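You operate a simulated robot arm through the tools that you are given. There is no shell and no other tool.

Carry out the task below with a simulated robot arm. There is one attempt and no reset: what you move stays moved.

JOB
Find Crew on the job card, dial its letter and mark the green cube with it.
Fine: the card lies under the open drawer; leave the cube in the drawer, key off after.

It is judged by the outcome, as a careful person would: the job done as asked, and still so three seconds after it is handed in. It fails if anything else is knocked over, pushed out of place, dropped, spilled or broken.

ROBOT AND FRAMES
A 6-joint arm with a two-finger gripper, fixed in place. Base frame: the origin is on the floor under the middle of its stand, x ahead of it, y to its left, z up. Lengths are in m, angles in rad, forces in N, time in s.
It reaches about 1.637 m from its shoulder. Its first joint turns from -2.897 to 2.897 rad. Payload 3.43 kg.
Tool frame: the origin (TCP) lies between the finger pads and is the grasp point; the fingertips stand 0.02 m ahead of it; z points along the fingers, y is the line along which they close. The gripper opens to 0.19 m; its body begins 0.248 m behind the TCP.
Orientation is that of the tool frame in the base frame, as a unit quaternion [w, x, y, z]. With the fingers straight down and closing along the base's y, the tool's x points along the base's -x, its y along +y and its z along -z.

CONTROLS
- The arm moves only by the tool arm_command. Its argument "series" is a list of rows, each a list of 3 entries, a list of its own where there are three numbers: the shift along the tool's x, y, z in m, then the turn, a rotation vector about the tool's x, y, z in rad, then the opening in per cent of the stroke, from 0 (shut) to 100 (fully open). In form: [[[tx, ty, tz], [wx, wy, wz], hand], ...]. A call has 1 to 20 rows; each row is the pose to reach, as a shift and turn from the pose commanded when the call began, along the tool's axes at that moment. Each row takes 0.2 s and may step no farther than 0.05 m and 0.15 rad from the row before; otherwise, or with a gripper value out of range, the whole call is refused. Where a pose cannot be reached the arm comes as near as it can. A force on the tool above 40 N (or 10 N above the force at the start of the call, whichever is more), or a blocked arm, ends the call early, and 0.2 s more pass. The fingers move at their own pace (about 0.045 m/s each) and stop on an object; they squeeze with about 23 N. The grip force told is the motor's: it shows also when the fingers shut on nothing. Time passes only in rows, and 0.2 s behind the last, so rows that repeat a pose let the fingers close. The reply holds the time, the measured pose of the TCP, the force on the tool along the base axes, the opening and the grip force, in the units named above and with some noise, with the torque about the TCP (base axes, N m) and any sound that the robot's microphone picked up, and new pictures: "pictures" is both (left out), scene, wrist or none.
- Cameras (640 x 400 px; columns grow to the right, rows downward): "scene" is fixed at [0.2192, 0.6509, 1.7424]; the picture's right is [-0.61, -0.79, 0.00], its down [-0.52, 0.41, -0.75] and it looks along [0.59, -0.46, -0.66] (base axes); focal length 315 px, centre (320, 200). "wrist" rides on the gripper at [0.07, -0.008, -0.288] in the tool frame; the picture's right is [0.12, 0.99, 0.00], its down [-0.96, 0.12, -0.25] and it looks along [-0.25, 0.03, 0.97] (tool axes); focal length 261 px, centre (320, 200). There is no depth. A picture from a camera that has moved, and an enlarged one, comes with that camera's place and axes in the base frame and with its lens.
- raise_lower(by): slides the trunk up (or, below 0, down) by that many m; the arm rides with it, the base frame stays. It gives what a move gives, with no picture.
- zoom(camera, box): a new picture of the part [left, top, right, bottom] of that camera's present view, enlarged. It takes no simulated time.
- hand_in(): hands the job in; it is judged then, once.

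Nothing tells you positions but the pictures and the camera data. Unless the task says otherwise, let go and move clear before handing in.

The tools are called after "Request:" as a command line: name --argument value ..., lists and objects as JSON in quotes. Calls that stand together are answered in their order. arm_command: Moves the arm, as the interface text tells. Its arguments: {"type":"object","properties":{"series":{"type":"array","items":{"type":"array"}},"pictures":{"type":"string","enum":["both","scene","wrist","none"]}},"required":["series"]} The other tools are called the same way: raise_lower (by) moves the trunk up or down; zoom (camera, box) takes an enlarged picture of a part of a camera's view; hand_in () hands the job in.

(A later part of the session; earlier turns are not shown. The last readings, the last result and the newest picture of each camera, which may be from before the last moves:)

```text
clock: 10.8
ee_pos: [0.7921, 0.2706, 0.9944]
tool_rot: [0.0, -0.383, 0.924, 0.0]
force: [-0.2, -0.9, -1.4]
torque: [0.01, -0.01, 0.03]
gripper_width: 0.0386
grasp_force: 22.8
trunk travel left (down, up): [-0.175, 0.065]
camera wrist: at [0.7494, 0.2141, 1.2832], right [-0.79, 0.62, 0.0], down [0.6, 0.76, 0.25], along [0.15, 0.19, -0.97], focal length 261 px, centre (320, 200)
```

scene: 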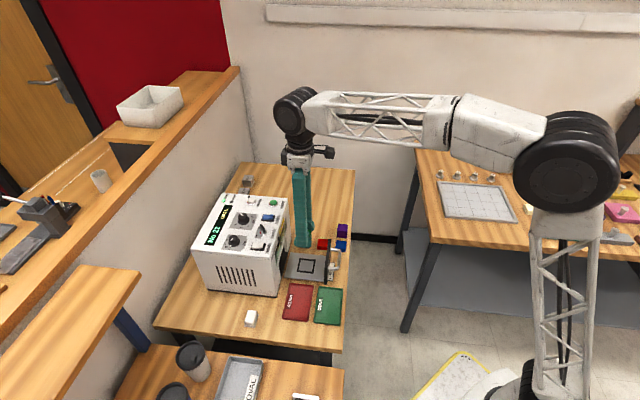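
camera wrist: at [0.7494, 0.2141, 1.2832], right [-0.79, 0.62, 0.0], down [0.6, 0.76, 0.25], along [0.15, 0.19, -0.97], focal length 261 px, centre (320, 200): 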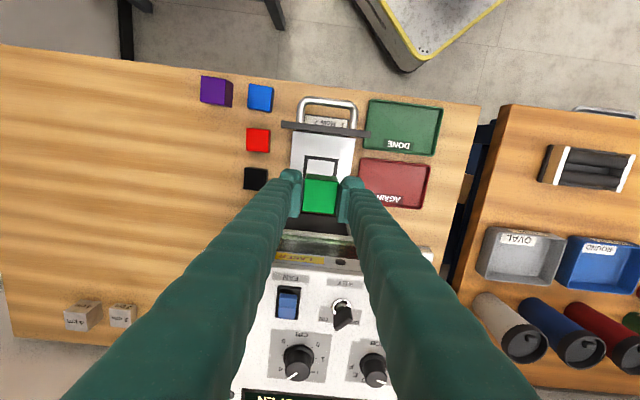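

Request:
zoom --camera "wrist" --box '[275, 90, 375, 240]'

Request:
zoom --camera "wrist" --box '[230, 230, 400, 400]'

Request:
zoom --camera "scene" --box '[275, 210, 345, 290]'

Request:
zoom --camera "wrist" --box '[295, 140, 345, 190]'

```text
2.67 times, centred on (325, 165) of wrist
camera zoom: at [0.7494, 0.2141, 1.2832], right [-0.79, 0.62, 0.0], down [0.6, 0.76, 0.25], along [0.15, 0.19, -0.97], focal length 695 px, centre (307, 293)
```

zoom: 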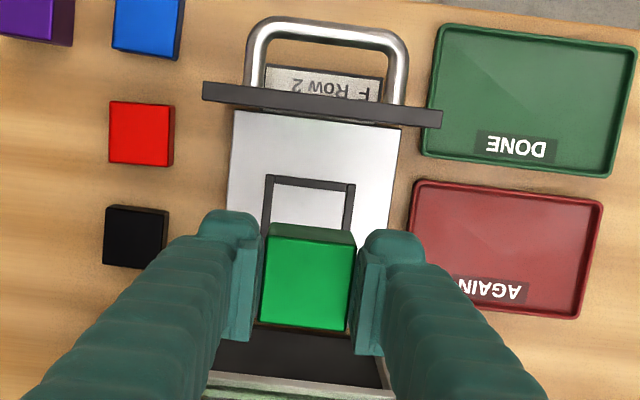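

```text
2.35 times, centred on (315, 315) of wrist
camera zoom: at [0.7494, 0.2141, 1.2832], right [-0.79, 0.62, 0.0], down [0.6, 0.76, 0.25], along [0.15, 0.19, -0.97], focal length 613 px, centre (332, -71)
```

zoom: 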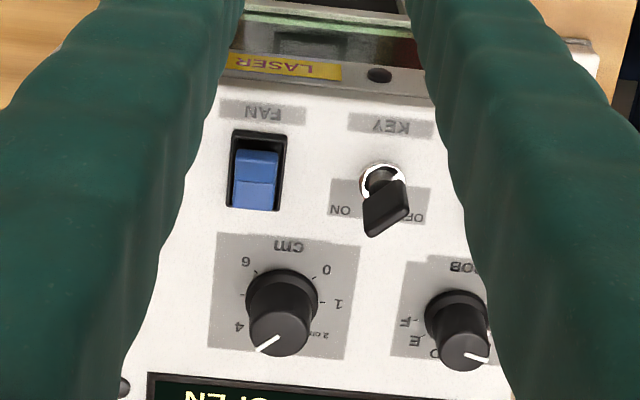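

```text
5.00 times, centred on (310, 250) of scene
camera zoom: at [0.2192, 0.6509, 1.7424], right [-0.61, -0.79, 0.0], down [-0.52, 0.41, -0.75], along [0.59, -0.46, -0.66], focal length 1577 px, centre (370, -50)
```

zoom: 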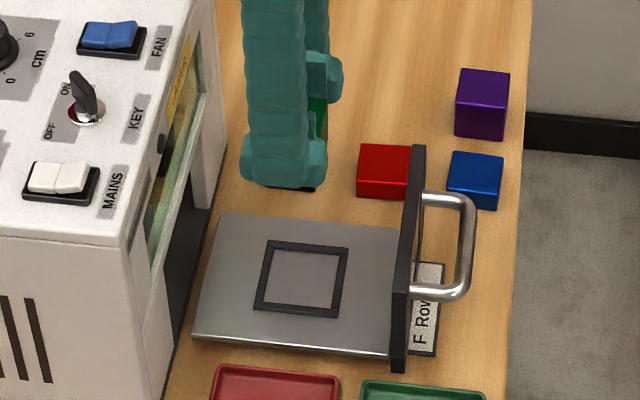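

```text
8.00 times, centred on (320, 165) of wrist
camera zoom: at [0.7494, 0.2141, 1.2832], right [-0.79, 0.62, 0.0], down [0.6, 0.76, 0.25], along [0.15, 0.19, -0.97], focal length 2085 px, centre (320, 480)
```

zoom: 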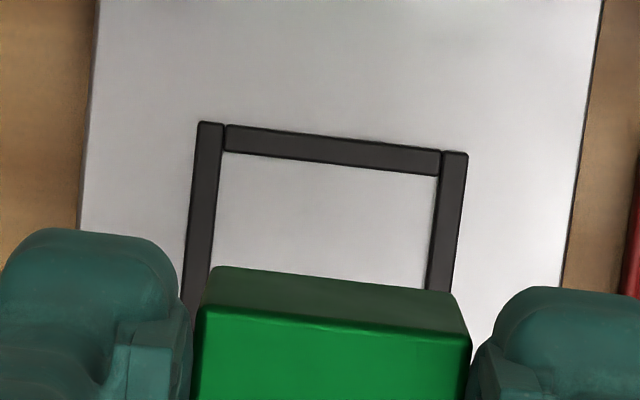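

The cube is directly above the frame (offset about 1 mm). I lower it toward the tray and check with pictures before the final approach.

Request:
arm_command --series '[[[-0.0, 0, 0.03], [0, 0, 0], 10], [[0, 0, 0.065], [0, 0, 0], 10], [[0, 0, 0.1], [0, 0, 0], 10], [[0, 0, 0.12], [0, 0, 0], 10], [[0, 0, 0.122], [0, 0, 0], 10]]'

```text
clock: 12.0
ee_pos: [0.795, 0.2699, 0.8724]
tool_rot: [-0.001, -0.383, 0.924, 0.0]
force: [-0.4, -0.2, -2.7]
torque: [0.03, -0.02, 0.04]
gripper_width: 0.0389
grasp_force: 22.7
trunk travel left (down, up): [-0.175, 0.065]
camera wrist: at [0.7512, 0.2137, 1.1596], right [-0.79, 0.62, 0.0], down [0.6, 0.76, 0.25], along [0.15, 0.19, -0.97], focal length 261 px, centre (320, 200)
```

scene: 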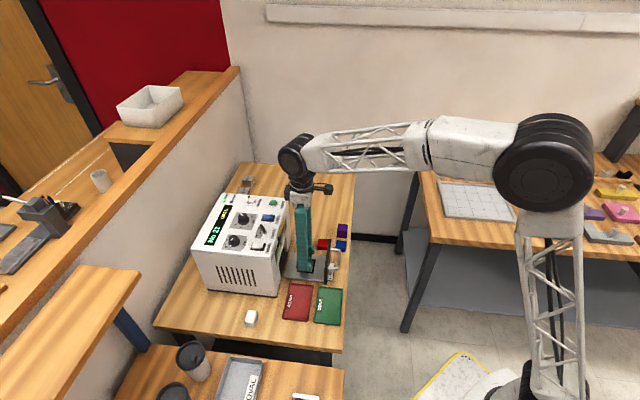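
wrist: 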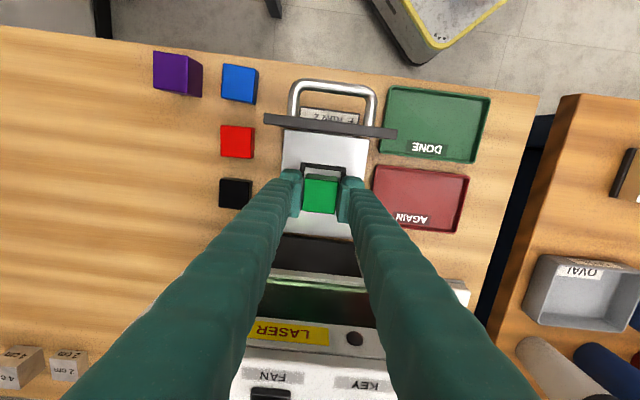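

Request:
zoom --camera "wrist" --box '[280, 140, 360, 250]'

Request:
zoom --camera "scene" --box '[280, 235, 345, 290]'

Request:
zoom --camera "wrist" --box '[280, 75, 390, 145]'

Request:
zoom --camera "scene" --box '[250, 160, 340, 240]'

```text
3.64 times, centred on (320, 195) of wrist
camera zoom: at [0.7512, 0.2137, 1.1596], right [-0.79, 0.62, 0.0], down [0.6, 0.76, 0.25], along [0.15, 0.19, -0.97], focal length 948 px, centre (320, 218)
```

zoom: 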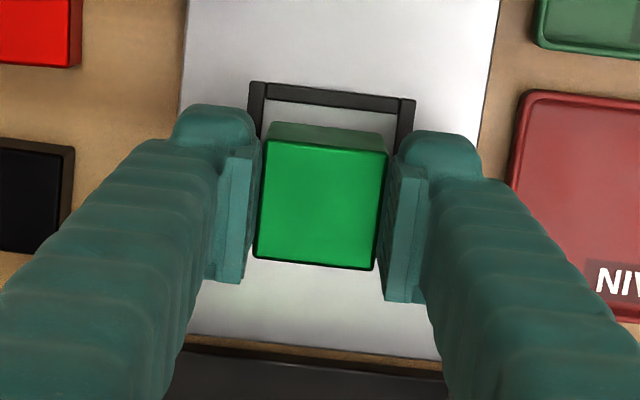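

```text
7.27 times, centred on (312, 262) of scene
camera zoom: at [0.2192, 0.6509, 1.7424], right [-0.61, -0.79, 0.0], down [-0.52, 0.41, -0.75], along [0.59, -0.46, -0.66], focal length 2294 px, centre (374, -254)
```

zoom: 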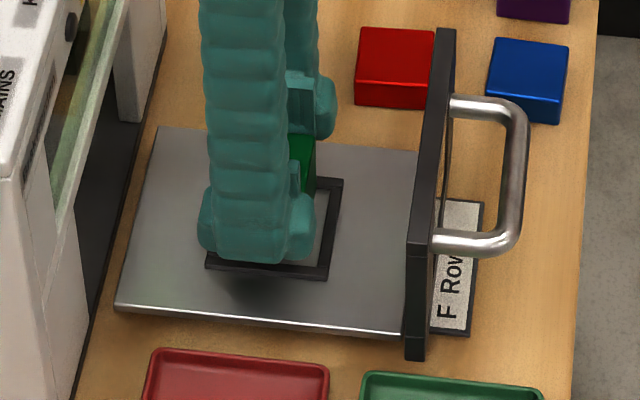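

```text
5.71 times, centred on (335, 110) of wrist
camera zoom: at [0.7512, 0.2137, 1.1596], right [-0.79, 0.62, 0.0], down [0.6, 0.76, 0.25], along [0.15, 0.19, -0.97], focal length 1489 px, centre (234, 714)
```

zoom: 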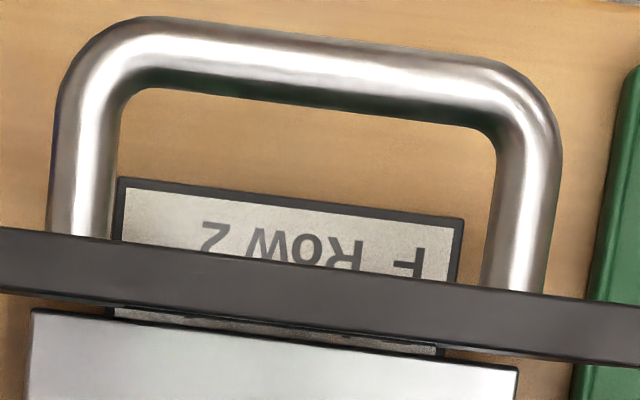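

```text
5.00 times, centred on (295, 200) of scene
camera zoom: at [0.2192, 0.6509, 1.7424], right [-0.61, -0.79, 0.0], down [-0.52, 0.41, -0.75], along [0.59, -0.46, -0.66], focal length 1577 px, centre (445, 200)
```

zoom: 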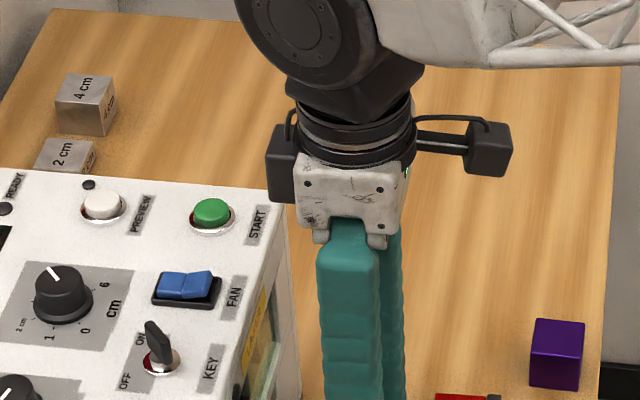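

Cube sits within about 1 mm of the frame centre. I lower slowly until it touches the tray.

Request:
arm_command --series '[[[0, 0.001, 0.005], [0, 0, 0], 10], [[0, 0.001, 0.009], [0, 0, 0], 10], [[0, 0.001, 0.012], [0, 0, 0], 10], [[0, 0.001, 0.012], [0, 0, 0], 10]]' --pictures "none"

Request:
arm_command --series '[[[0, 0, 0.002], [0, 0, 0], 10], [[0, 0, 0.002], [0, 0, 0], 10]]' --pictures "none"

```text
clock: 13.0
ee_pos: [0.7933, 0.2705, 0.8615]
tool_rot: [0.002, -0.383, 0.924, 0.0]
force: [2.8, -0.6, 20.1]
torque: [0.01, -0.04, 0.03]
gripper_width: 0.0391
grasp_force: 23.1
trunk travel left (down, up): [-0.175, 0.065]
```

```text
clock: 13.6
ee_pos: [0.7929, 0.2703, 0.8587]
tool_rot: [0.0, -0.383, 0.924, 0.0]
force: [1.8, -2.2, 20.7]
torque: [-0.06, -0.02, 0.01]
gripper_width: 0.0388
grasp_force: 23.1
trunk travel left (down, up): [-0.175, 0.065]
```

Contact felt (about 20 N). I release the cube and look.

Request:
arm_command --series '[[[0, 0, 0], [0, 0, 0], 22], [[0, 0, 0], [0, 0, 0], 26], [[0, 0, 0], [0, 0, 0], 34], [[0, 0, 0], [0, 0, 0], 42], [[0, 0, 0], [0, 0, 0], 42]]'

```text
clock: 14.8
ee_pos: [0.7927, 0.2709, 0.8589]
tool_rot: [0.001, -0.382, 0.924, 0.0]
force: [0.9, -0.9, 0.0]
torque: [0.02, 0.03, 0.0]
gripper_width: 0.0799
grasp_force: 0.1
trunk travel left (down, up): [-0.175, 0.065]
camera wrist: at [0.7503, 0.215, 1.146], right [-0.79, 0.62, 0.0], down [0.6, 0.76, 0.25], along [0.15, 0.19, -0.97], focal length 261 px, centre (320, 200)
```

scene: 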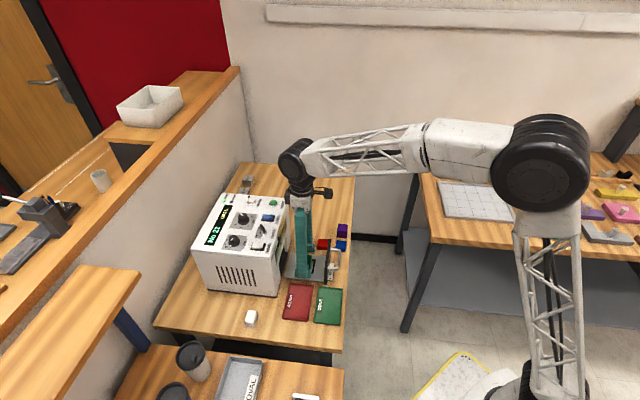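
wrist: 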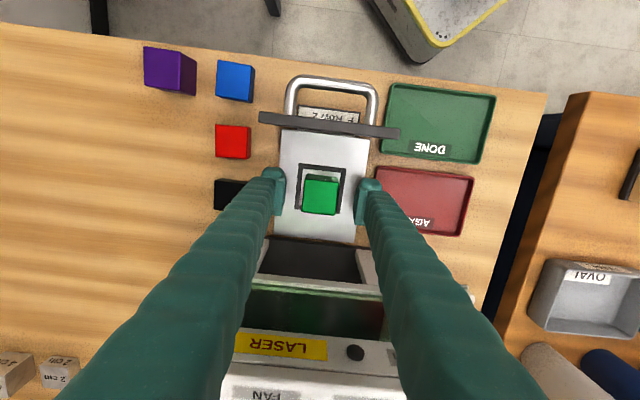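

Request:
zoom --camera "wrist" --box '[275, 145, 375, 250]'

Request:
zoom --camera "scene" --box '[280, 235, 345, 290]'

```text
3.81 times, centred on (325, 198) of wrist
camera zoom: at [0.7503, 0.215, 1.146], right [-0.79, 0.62, 0.0], down [0.6, 0.76, 0.25], along [0.15, 0.19, -0.97], focal length 993 px, centre (301, 210)
```

zoom: 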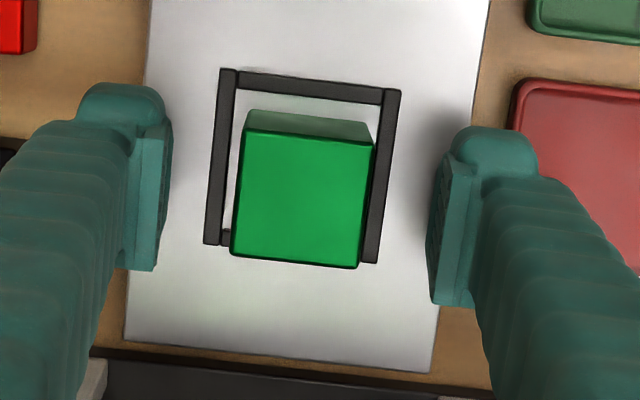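

```text
7.27 times, centred on (312, 262) of scene
camera zoom: at [0.2192, 0.6509, 1.7424], right [-0.61, -0.79, 0.0], down [-0.52, 0.41, -0.75], along [0.59, -0.46, -0.66], focal length 2294 px, centre (374, -254)
```

zoom: 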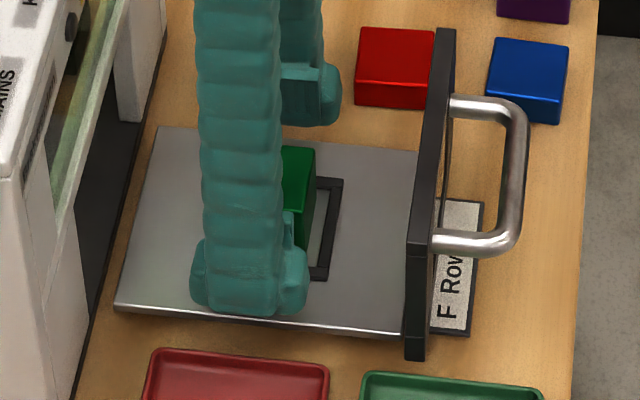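

The cube sits centred inside the frame. I raise the gripper, close it, and move outside the handle to prepare to push the drawer shut.

Request:
arm_command --series '[[[0, 0, -0.02], [0, 0, 0], 42], [[0, 0, -0.06], [0, 0, 0], 42], [[0, 0, -0.1], [0, 0, 0], 42], [[0.01, 0, -0.13], [0, 0, 0], 30], [[0.05, 0, -0.13], [0, 0, 0], 15], [[0.095, 0, -0.13], [0, 0, 0], 0], [[0.14, 0, -0.13], [0, 0, 0], 0], [[0.175, 0, -0.13], [0, 0, 0], 0], [[0.175, 0, -0.13], [0, 0, 0], 0]]'

```text
clock: 16.8
ee_pos: [0.6709, 0.1485, 0.988]
tool_rot: [0.0, -0.382, 0.924, -0.001]
force: [-0.2, -0.6, -0.3]
torque: [0.0, 0.0, 0.0]
gripper_width: 0.0
grasp_force: 23.2
trunk travel left (down, up): [-0.175, 0.065]
camera wrist: at [0.6289, 0.0929, 1.2764], right [-0.79, 0.62, 0.0], down [0.6, 0.76, 0.25], along [0.15, 0.19, -0.97], focal length 261 px, centre (320, 200)
```

scene: 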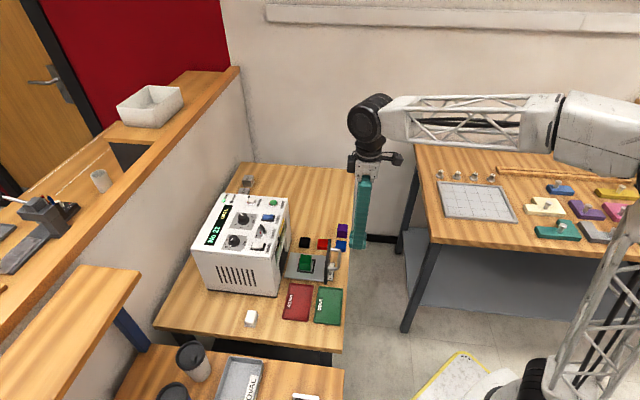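
wrist: 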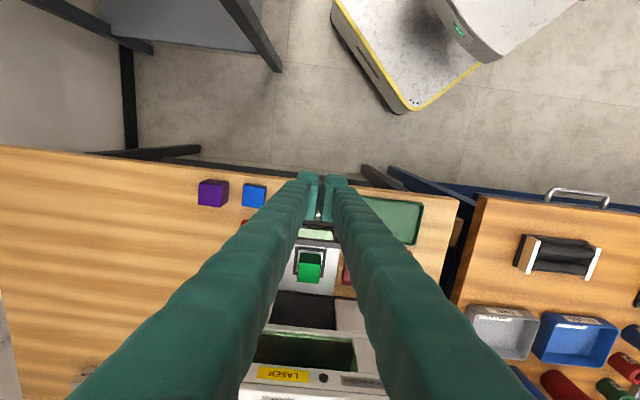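

Request:
zoom --camera "wrist" --box '[260, 150, 390, 290]'

Request:
zoom --camera "scene" --box '[270, 210, 380, 300]'

```text
2.86 times, centred on (325, 220) of wrist
camera zoom: at [0.6289, 0.0929, 1.2764], right [-0.79, 0.62, 0.0], down [0.6, 0.76, 0.25], along [0.15, 0.19, -0.97], focal length 745 px, centre (306, 143)
```

zoom: 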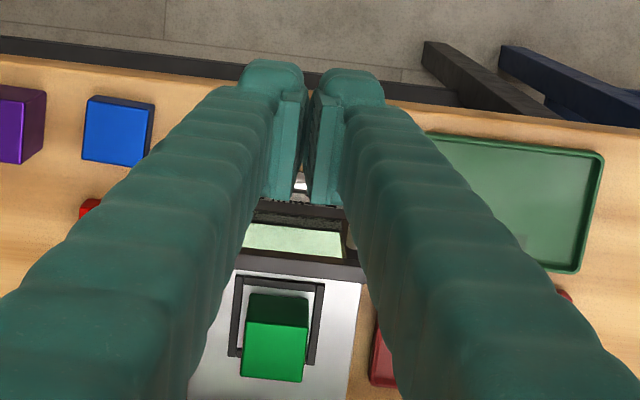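

```text
4.44 times, centred on (325, 255) of scene
camera zoom: at [0.2192, 0.6509, 1.7424], right [-0.61, -0.79, 0.0], down [-0.52, 0.41, -0.75], along [0.59, -0.46, -0.66], focal length 1402 px, centre (298, -44)
```

zoom: 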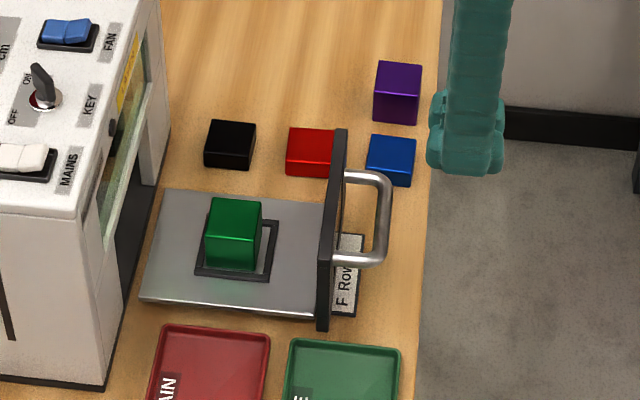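

Request:
arm_command --series '[[[0, 0, 0.04], [0, 0, 0], 0], [[0, 0, 0.08], [0, 0, 0], 0], [[0, 0, 0.11], [0, 0, 0], 0], [[0, 0, 0.123], [0, 0, 0], 0], [[0, 0, 0.123], [0, 0, 0], 0]]'

```text
clock: 18.0
ee_pos: [0.6713, 0.1478, 0.8658]
tool_rot: [0.001, -0.382, 0.924, -0.001]
force: [-0.2, 0.0, 0.3]
torque: [-0.01, -0.01, 0.03]
gripper_width: 0.0001
grasp_force: 23.2
trunk travel left (down, up): [-0.175, 0.065]
camera wrist: at [0.6282, 0.0913, 1.1538], right [-0.79, 0.62, 0.0], down [0.6, 0.76, 0.25], along [0.15, 0.19, -0.97], focal length 261 px, centre (320, 200)
```

scene: 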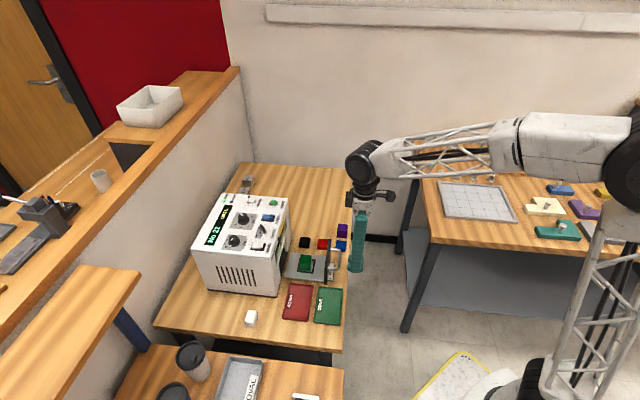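
wrist: 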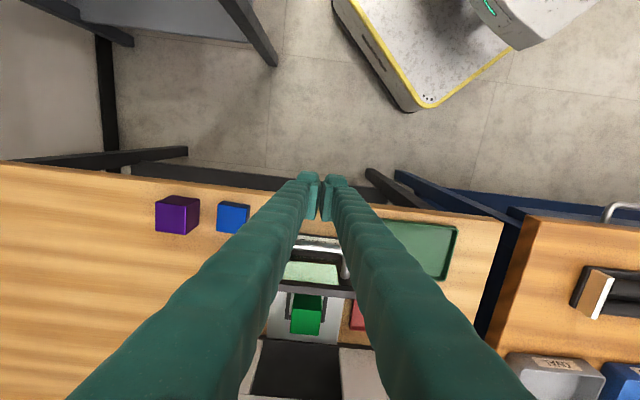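

The fingers are outside the handle with about 2 cm clearance. I push gently inward along the drawer's slide direction.

Request:
arm_command --series '[[[-0.01, 0, 0], [0, 0, 0], 0], [[-0.018, 0, 0], [0, 0, 0], 0], [[-0.024, 0, 0], [0, 0, 0], 0], [[-0.03, 0, 0], [0, 0, 0], 0], [[-0.036, 0, 0], [0, 0, 0], 0], [[-0.042, 0, 0], [0, 0, 0], 0], [[-0.048, 0, 0], [0, 0, 0], 0], [[-0.054, 0, 0], [0, 0, 0], 0], [[-0.06, 0, 0], [0, 0, 0], 0]]'

```text
clock: 20.0
ee_pos: [0.7121, 0.1894, 0.8659]
tool_rot: [0.001, -0.383, 0.924, 0.0]
force: [0.3, 0.7, -0.7]
torque: [0.01, 0.0, 0.01]
gripper_width: 0.0001
grasp_force: 22.5
trunk travel left (down, up): [-0.175, 0.065]
camera wrist: at [0.6695, 0.133, 1.154], right [-0.79, 0.62, 0.0], down [0.6, 0.76, 0.25], along [0.15, 0.19, -0.97], focal length 261 px, centre (320, 200)
```

scene: 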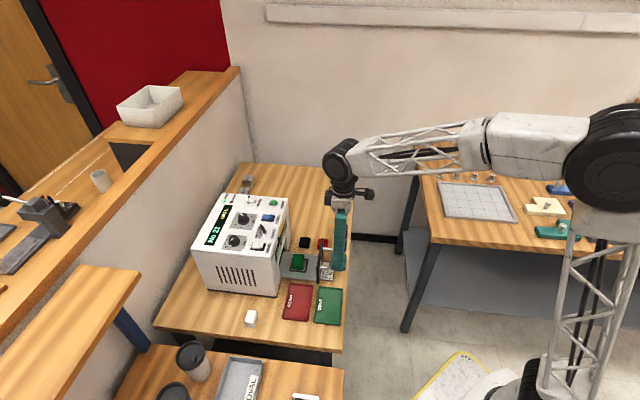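
wrist: 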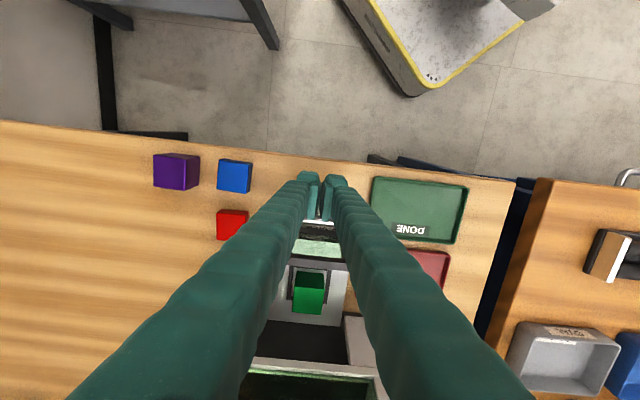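

The drawer is sliding in smoothly with low force. I continue pushing.

Request:
arm_command --series '[[[-0.006, 0, 0], [0, 0, 0], 0], [[-0.012, 0, 0], [0, 0, 0], 0], [[-0.018, 0, 0], [0, 0, 0], 0], [[-0.024, 0, 0], [0, 0, 0], 0], [[-0.03, 0, 0], [0, 0, 0], 0], [[-0.036, 0, 0], [0, 0, 0], 0], [[-0.042, 0, 0], [0, 0, 0], 0], [[-0.048, 0, 0], [0, 0, 0], 0], [[-0.054, 0, 0], [0, 0, 0], 0], [[-0.06, 0, 0], [0, 0, 0], 0], [[-0.066, 0, 0], [0, 0, 0], 0], [[-0.072, 0, 0], [0, 0, 0], 0]]'

```text
clock: 22.6
ee_pos: [0.7636, 0.2402, 0.8667]
tool_rot: [0.0, -0.383, 0.924, 0.0]
force: [-0.4, 0.3, 0.1]
torque: [0.02, -0.08, 0.02]
gripper_width: 0.0
grasp_force: 23.8
trunk travel left (down, up): [-0.175, 0.065]
camera wrist: at [0.721, 0.1847, 1.1539], right [-0.79, 0.62, 0.0], down [0.6, 0.76, 0.25], along [0.15, 0.19, -0.97], focal length 261 px, centre (320, 200)
```

scene: 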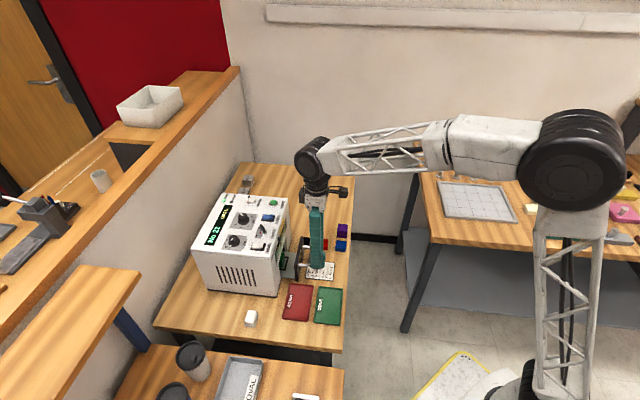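
wrist: 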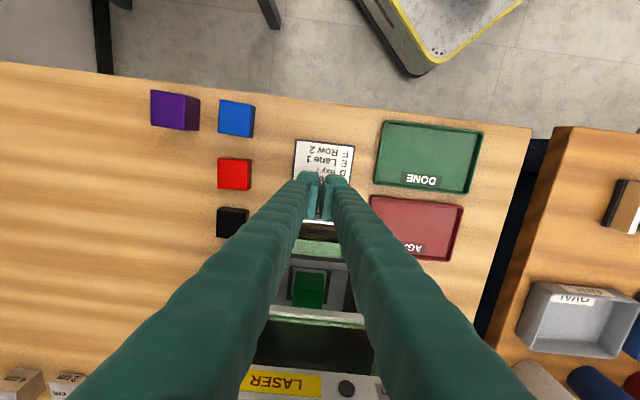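

The card is now visible on the table. I push the remaining few centimetres until the drawer seats.

Request:
arm_command --series '[[[-0.006, 0, 0], [0, 0, 0], 0], [[-0.012, 0, 0], [0, 0, 0], 0], [[-0.018, 0, 0], [0, 0, 0], 0], [[-0.023, 0, 0], [0, 0, 0], 0], [[-0.028, 0, 0], [0, 0, 0], 0], [[-0.032, 0, 0], [0, 0, 0], 0], [[-0.036, 0, 0], [0, 0, 0], 0], [[-0.04, 0, 0], [0, 0, 0], 0]]'

```text
clock: 24.4
ee_pos: [0.7919, 0.2681, 0.8662]
tool_rot: [0.0, -0.383, 0.924, -0.001]
force: [0.0, -0.5, 0.3]
torque: [0.0, -0.01, -0.03]
gripper_width: 0.0
grasp_force: 23.3
trunk travel left (down, up): [-0.175, 0.065]
camera wrist: at [0.749, 0.2125, 1.1537], right [-0.79, 0.62, 0.0], down [0.6, 0.76, 0.25], along [0.15, 0.19, -0.97], focal length 261 px, centre (320, 200)
```

scene: 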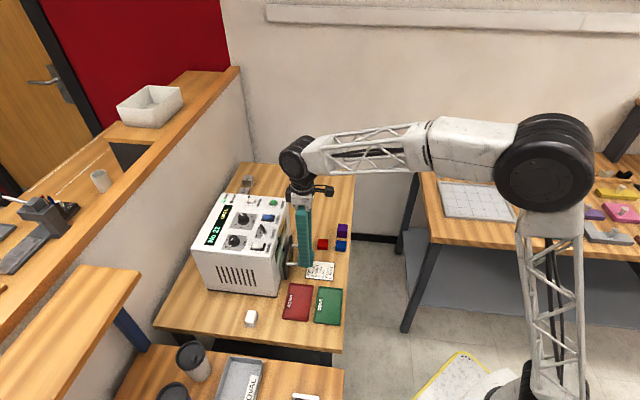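
wrist: 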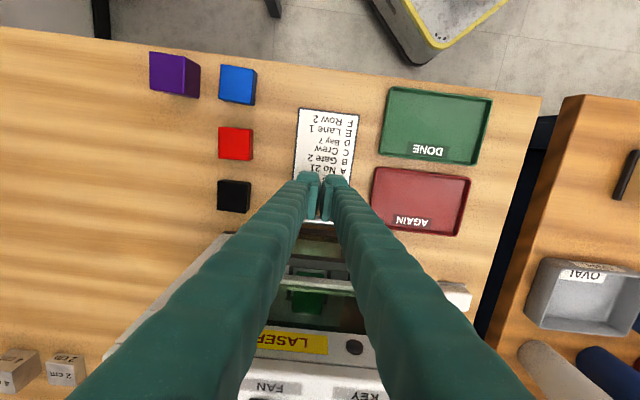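

Request:
zoom --camera "wrist" --box '[285, 100, 365, 190]'

Request:
zoom --camera "scene" --box '[260, 230, 350, 300]'

Request:
zoom --camera "wrist" --box '[220, 210, 400, 360]'

Request:
zoom --camera "scene" --box '[195, 185, 300, 265]'

```text
4.44 times, centred on (325, 145) of wrist
camera zoom: at [0.749, 0.2125, 1.1537], right [-0.79, 0.62, 0.0], down [0.6, 0.76, 0.25], along [0.15, 0.19, -0.97], focal length 1158 px, centre (298, 444)
```

zoom: 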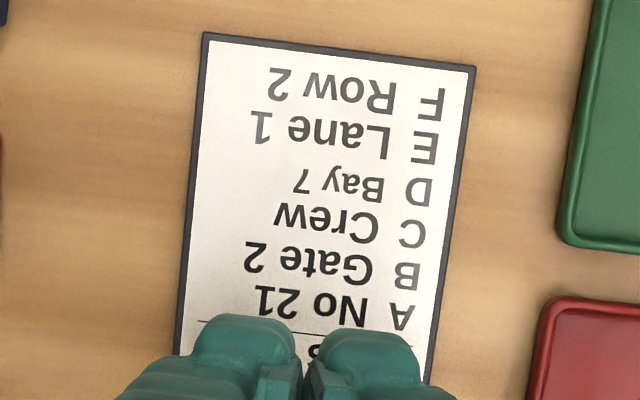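

```text
5.71 times, centred on (305, 265) of scene
camera zoom: at [0.2192, 0.6509, 1.7424], right [-0.61, -0.79, 0.0], down [-0.52, 0.41, -0.75], along [0.59, -0.46, -0.66], focal length 1802 px, centre (406, -171)
```

zoom: 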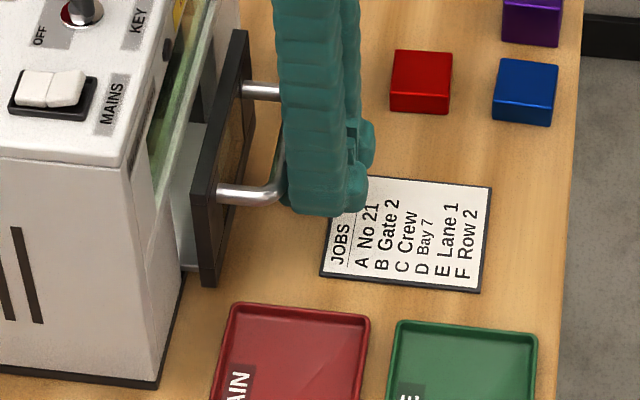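

```text
2.67 times, centred on (310, 285) of wrist
camera zoom: at [0.749, 0.2125, 1.1537], right [-0.79, 0.62, 0.0], down [0.6, 0.76, 0.25], along [0.15, 0.19, -0.97], focal length 695 px, centre (347, -27)
```

zoom: 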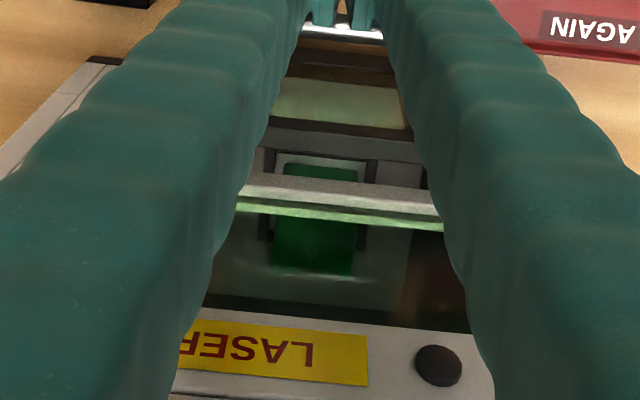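

```text
5.00 times, centred on (248, 225) of scene
camera zoom: at [0.2192, 0.6509, 1.7424], right [-0.61, -0.79, 0.0], down [-0.52, 0.41, -0.75], along [0.59, -0.46, -0.66], focal length 1577 px, centre (682, 75)
```

zoom: 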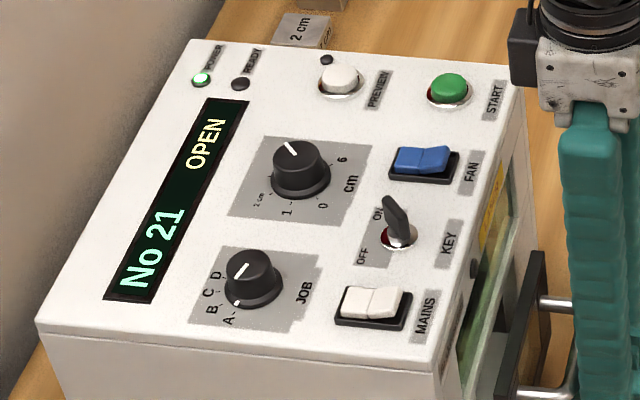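

The card reads: C = Crew. The drawer still has a couple of centimetres to go (display still says OPEN), so I continue pushing slowly.

Request:
arm_command --series '[[[-0.005, 0, 0], [0, 0, 0], 0], [[-0.01, 0, 0], [0, 0, 0], 0], [[-0.015, 0, 0], [0, 0, 0], 0], [[-0.019, 0, 0], [0, 0, 0], 0], [[-0.023, 0, 0], [0, 0, 0], 0], [[-0.026, 0, 0], [0, 0, 0], 0]]' --pictures "scene"

Request:
zoom --camera "scene" --box '[195, 185, 320, 300]'

```text
clock: 25.4
ee_pos: [0.7996, 0.2773, 0.8652]
tool_rot: [-0.006, -0.382, 0.924, -0.001]
force: [-11.9, -19.2, 3.7]
torque: [0.26, -0.12, 0.0]
gripper_width: 0.0062
grasp_force: 33.9
trunk travel left (down, up): [-0.175, 0.065]
stopped in row 4: the force on the tool passed its limit at 47 N (the readings are from after the stop); the commanded pose is now the measured one
```

scene: 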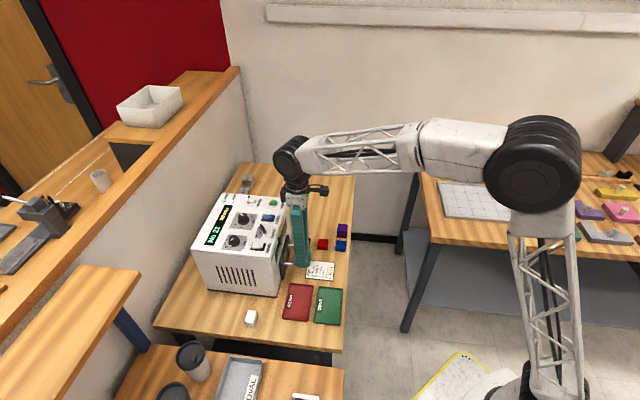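

```text
3.48 times, centred on (258, 242) of scene
camera zoom: at [0.2192, 0.6509, 1.7424], right [-0.61, -0.79, 0.0], down [-0.52, 0.41, -0.75], along [0.59, -0.46, -0.66], focal length 1097 px, centre (537, 52)
```

zoom: 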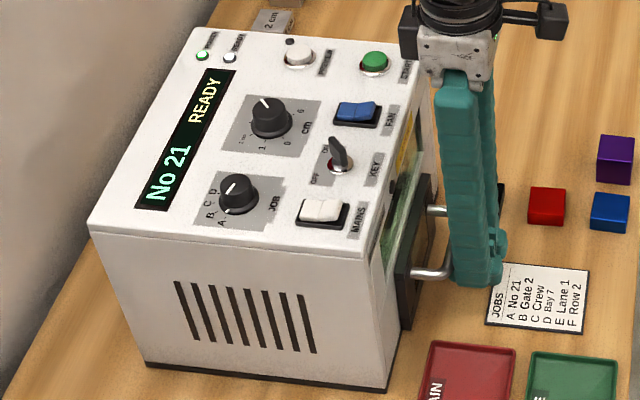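

The drawer is shut and the display shows "No 21 READY", so mains, key, fan are on. I back off from the handle and rise clear, then go to the JOB knob to dial C.

Request:
arm_command --series '[[[0.015, 0, 0], [0, 0, 0], 0], [[0.045, 0, -0.005], [0, 0, 0], 0], [[0.06, 0, -0.045], [0, 0, 0], 0], [[0.06, 0, -0.09], [0, 0, 0], 0], [[0.06, 0, -0.135], [0, 0, 0], 0], [[0.06, 0, -0.18], [0, 0, 0], 10], [[0.06, 0, -0.225], [0, 0, 0], 20], [[0.06, 0, -0.26], [0, 0, 0], 31], [[0.06, 0, -0.26], [0, 0, 0], 31]]' --pictures "scene"

Request:
zoom --camera "scene" --box '[195, 185, 350, 310]'

```text
clock: 27.4
ee_pos: [0.7607, 0.2373, 1.126]
tool_rot: [-0.005, -0.383, 0.924, 0.0]
force: [0.1, 1.1, 0.4]
torque: [0.03, 0.0, -0.03]
gripper_width: 0.059
grasp_force: 0.1
trunk travel left (down, up): [-0.175, 0.065]
```

scene: 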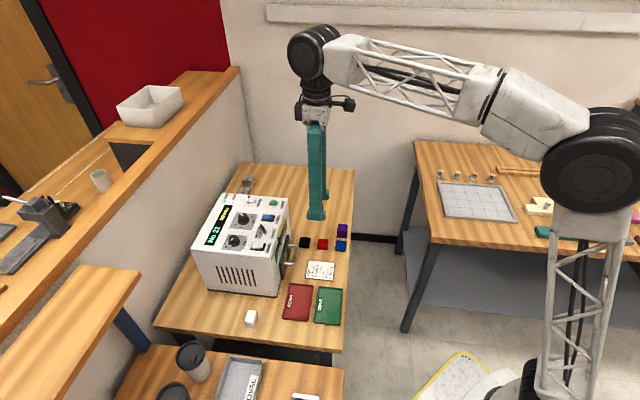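

```text
3.20 times, centred on (272, 248) of scene
camera zoom: at [0.2192, 0.6509, 1.7424], right [-0.61, -0.79, 0.0], down [-0.52, 0.41, -0.75], along [0.59, -0.46, -0.66], focal length 1009 px, centre (472, 48)
```

zoom: 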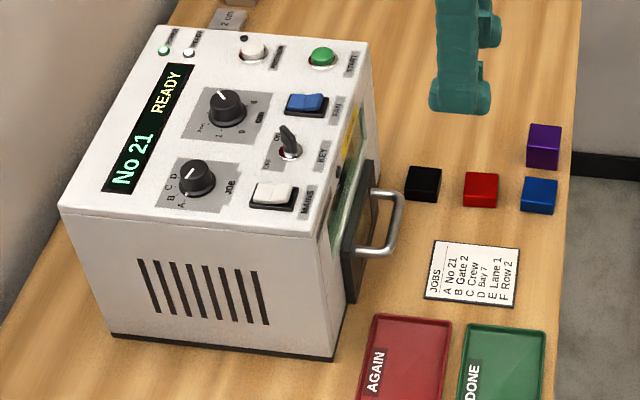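

Everything stayed in place and the drawer is flush. I move above the JOB knob at about (0.867, 0.472), rotating the gripper to -75° so I can turn +60° to C.

Request:
arm_command --series '[[[-0.02, 0.005, 0], [0.004, -0.009, 0], 31], [[-0.06, 0.02, 0], [0.004, -0.009, -0.08], 31], [[-0.1, 0.035, 0], [0.004, -0.009, -0.16], 31], [[-0.14, 0.05, 0], [0.004, -0.009, -0.25], 31], [[-0.18, 0.065, 0], [0.004, -0.009, -0.34], 31], [[-0.22, 0.08, 0], [0.004, -0.009, -0.43], 31], [[-0.241, 0.091, 0], [0.004, -0.009, -0.5236], 31], [[-0.241, 0.091, 0], [0.004, -0.009, -0.5236], 31]]'

```text
clock: 29.2
ee_pos: [0.8664, 0.4716, 1.1206]
tool_rot: [0.0, -0.609, 0.793, 0.0]
force: [0.7, 0.5, -0.4]
torque: [-0.01, 0.08, -0.02]
gripper_width: 0.059
grasp_force: 0.0
trunk travel left (down, up): [-0.175, 0.065]
camera wrist: at [0.8578, 0.4011, 1.4093], right [-0.99, 0.14, 0.0], down [0.14, 0.96, 0.25], along [0.04, 0.25, -0.97], focal length 261 px, centre (320, 200)
```

scene: 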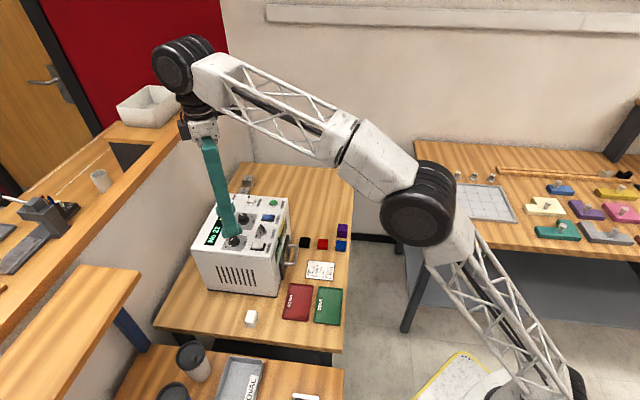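
wrist: 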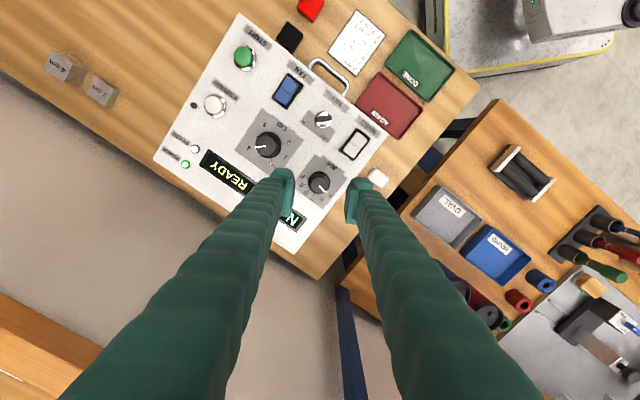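

The gripper is above the JOB knob. I zoom in to check centring.

Request:
zoom --camera "wrist" --box '[280, 150, 360, 230]'

Request:
zoom --camera "wrist" --box '[230, 60, 390, 210]'

Request:
zoom --camera "scene" --box '[190, 190, 300, 290]'

Request:
zoom --camera "wrist" --box '[300, 95, 345, 140]'

```text
5.00 times, centred on (320, 190) of wrist
camera zoom: at [0.8578, 0.4011, 1.4093], right [-0.99, 0.14, 0.0], down [0.14, 0.96, 0.25], along [0.04, 0.25, -0.97], focal length 1303 px, centre (320, 250)
```

zoom: 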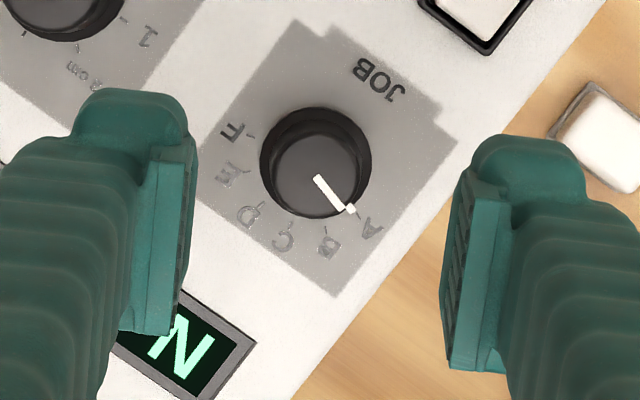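

```text
2.67 times, centred on (310, 135) of wrist
camera zoom: at [0.8578, 0.4011, 1.4093], right [-0.99, 0.14, 0.0], down [0.14, 0.96, 0.25], along [0.04, 0.25, -0.97], focal length 695 px, centre (347, 373)
```

zoom: 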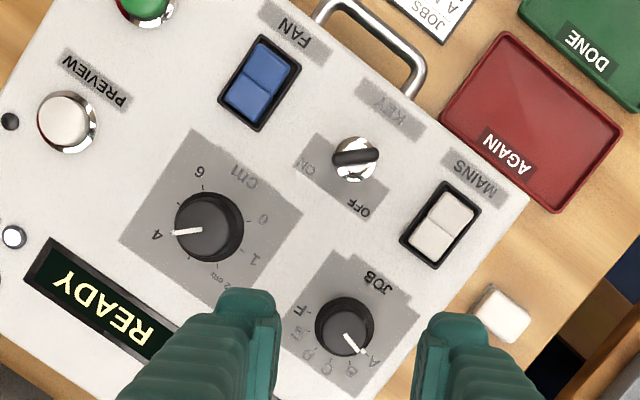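

```text
4.00 times, centred on (245, 240) of scene
camera zoom: at [0.2192, 0.6509, 1.7424], right [-0.61, -0.79, 0.0], down [-0.52, 0.41, -0.75], along [0.59, -0.46, -0.66], focal length 1261 px, centre (620, 40)
```

zoom: 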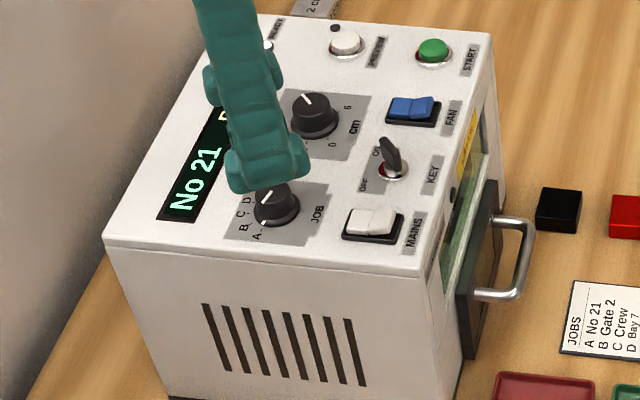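

```text
8.89 times, centred on (322, 118) of wrist
camera zoom: at [0.8578, 0.4011, 1.4093], right [-0.99, 0.14, 0.0], down [0.14, 0.96, 0.25], along [0.04, 0.25, -0.97], focal length 2317 px, centre (298, 933)
```

zoom: 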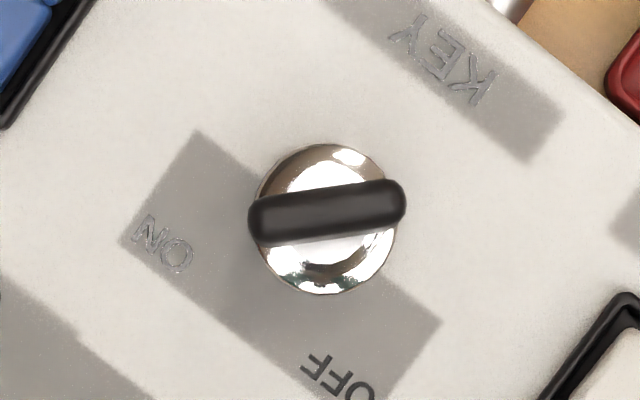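

The key blade points at ON, JOB points at A, and C is 60° clockwise. I centre on the knob and lower the fingers around it.

Request:
arm_command --series '[[[-0.0025, -0.001, 0.02], [0, 0, 0], 31], [[-0.0025, -0.001, 0.05], [0, 0, 0], 31], [[-0.0025, -0.001, 0.07], [0, 0, 0], 31], [[-0.0025, -0.001, 0.074], [0, 0, 0], 31], [[-0.0025, -0.001, 0.074], [0, 0, 0], 31]]'

Request:
zoom --camera "scene" --box '[205, 205, 265, 265]'

Request:
zoom --camera "wrist" --box '[280, 150, 360, 230]'

```text
clock: 30.4
ee_pos: [0.8689, 0.4742, 1.05]
tool_rot: [0.0, -0.609, 0.793, 0.0]
force: [-0.2, 0.0, 0.6]
torque: [0.01, 0.0, -0.02]
gripper_width: 0.059
grasp_force: 0.0
trunk travel left (down, up): [-0.175, 0.065]
camera wrist: at [0.8586, 0.4039, 1.3372], right [-0.99, 0.14, 0.0], down [0.14, 0.96, 0.25], along [0.04, 0.25, -0.97], focal length 261 px, centre (320, 200)
```

scene: 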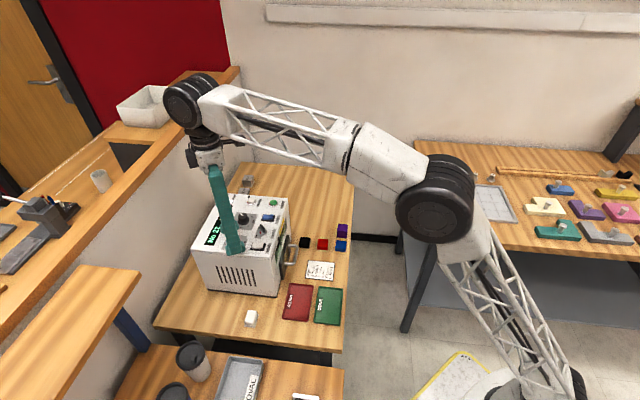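
wrist: 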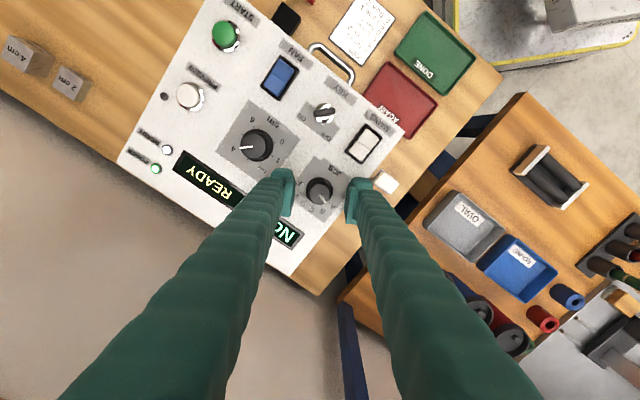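

```text
6.67 times, centred on (235, 235) of scene
camera zoom: at [0.2192, 0.6509, 1.7424], right [-0.61, -0.79, 0.0], down [-0.52, 0.41, -0.75], along [0.59, -0.46, -0.66], focal length 2102 px, centre (887, -33)
```

zoom: 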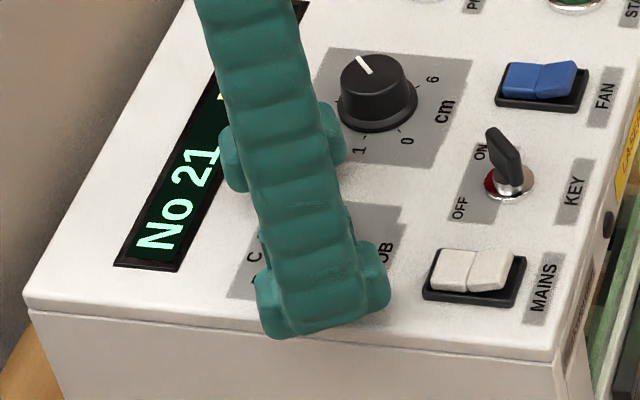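

```text
5.00 times, centred on (320, 190) of wrist
camera zoom: at [0.8586, 0.4039, 1.3372], right [-0.99, 0.14, 0.0], down [0.14, 0.96, 0.25], along [0.04, 0.25, -0.97], focal length 1303 px, centre (320, 250)
```

zoom: 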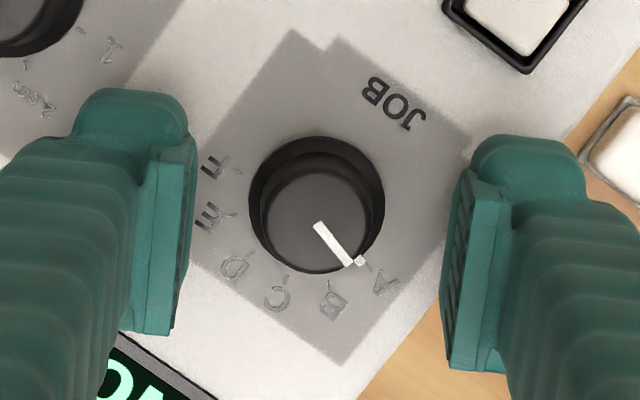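

Knob is centred between the fingers. I lower 13 mm more and close on the cap.

Request:
arm_command --series '[[[0, 0, 0.006], [0, 0, 0], 31], [[0, 0, 0.012], [0, 0, 0], 31], [[0, 0, 0.012], [0, 0, 0], 20], [[0, 0, 0.012], [0, 0, 0], 8], [[0, 0, 0.012], [0, 0, 0], 8], [[0, 0, 0.012], [0, 0, 0], 8]]'

Request:
zoom --camera "scene" --box '[205, 205, 265, 265]'

Request:
zoom --camera "wrist" --box '[280, 150, 360, 230]'

```text
clock: 31.8
ee_pos: [0.8685, 0.4726, 1.0398]
tool_rot: [0.003, -0.607, 0.795, 0.001]
force: [-0.6, 8.3, 15.2]
torque: [0.19, 0.06, -0.12]
gripper_width: 0.029
grasp_force: 12.1
trunk travel left (down, up): [-0.175, 0.065]
stopped in row 6: the force on the tool passed its limit at 41 N (the readings are from after the stop); the commanded pose is now the measured one
camera wrist: at [0.8583, 0.402, 1.3273], right [-0.99, 0.14, 0.0], down [0.14, 0.96, 0.25], along [0.04, 0.25, -0.97], focal length 261 px, centre (320, 200)
```

scene: 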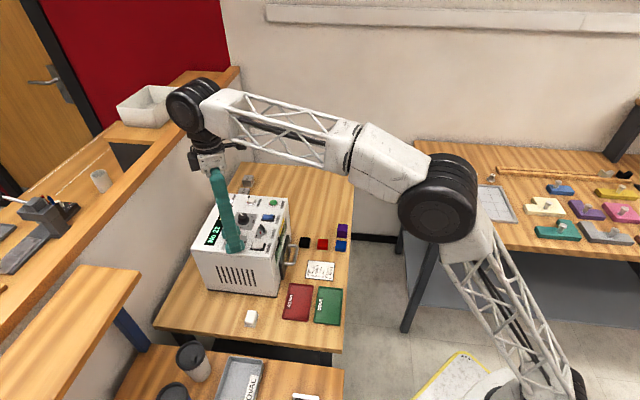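
wrist: 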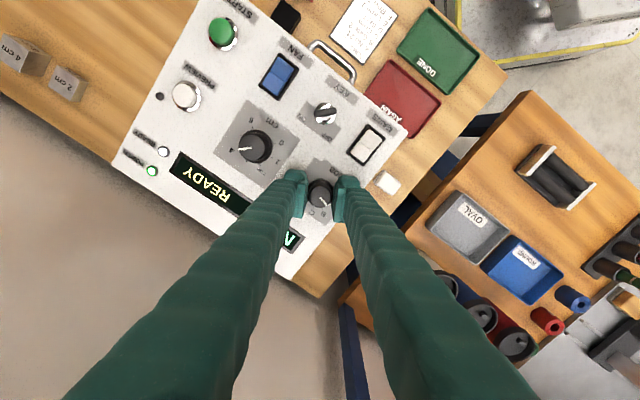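

```text
6.67 times, centred on (235, 235) of scene
camera zoom: at [0.2192, 0.6509, 1.7424], right [-0.61, -0.79, 0.0], down [-0.52, 0.41, -0.75], along [0.59, -0.46, -0.66], focal length 2102 px, centre (887, -33)
```

zoom: 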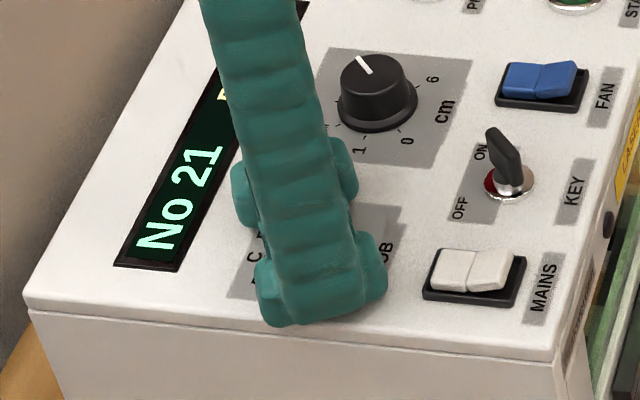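

```text
5.00 times, centred on (320, 190) of wrist
camera zoom: at [0.8583, 0.402, 1.3273], right [-0.99, 0.14, 0.0], down [0.14, 0.96, 0.25], along [0.04, 0.25, -0.97], focal length 1303 px, centre (320, 250)
```

zoom: 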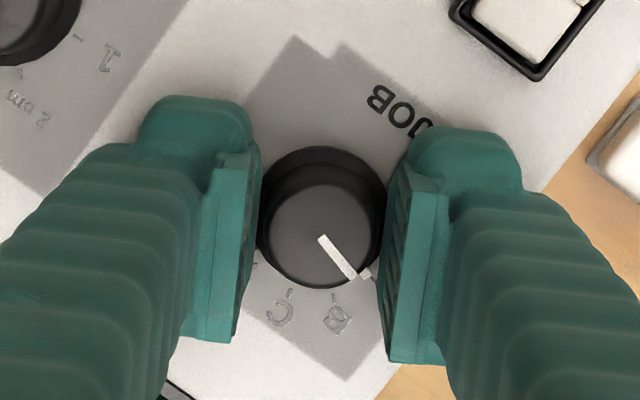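

The fingertips met the knob's wider skirt before the cap. I open slightly, rise 5 mm and close again on the cap only.

Request:
arm_command --series '[[[0, 0, 0], [0, 0, 0], 22], [[0, 0, 0], [0, 0, 0], 25], [[0, 0, -0.005], [0, 0, 0], 25]]' --pictures "none"

```text
clock: 32.6
ee_pos: [0.8679, 0.4755, 1.0416]
tool_rot: [0.0, -0.609, 0.793, 0.001]
force: [0.0, -0.5, 0.3]
torque: [0.06, 0.02, 0.01]
gripper_width: 0.0476
grasp_force: 0.0
trunk travel left (down, up): [-0.175, 0.065]
```

Request:
arm_command --series '[[[0, 0, 0], [0, 0, 0], 25]]' --pictures "none"

Request:
zoom --camera "wrist" --box '[280, 150, 360, 230]'

```text
clock: 33.0
ee_pos: [0.8701, 0.4729, 1.042]
tool_rot: [0.002, -0.607, 0.794, 0.001]
force: [0.3, -0.3, 0.0]
torque: [0.01, 0.01, -0.01]
gripper_width: 0.0477
grasp_force: 0.0
trunk travel left (down, up): [-0.175, 0.065]
```

```text
5.00 times, centred on (320, 190) of wrist
camera zoom: at [0.8593, 0.4027, 1.3303], right [-0.99, 0.14, 0.0], down [0.14, 0.96, 0.25], along [0.04, 0.25, -0.97], focal length 1303 px, centre (320, 250)
```

zoom: 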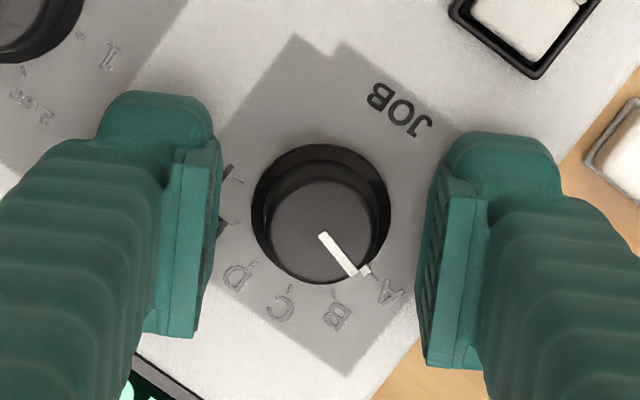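

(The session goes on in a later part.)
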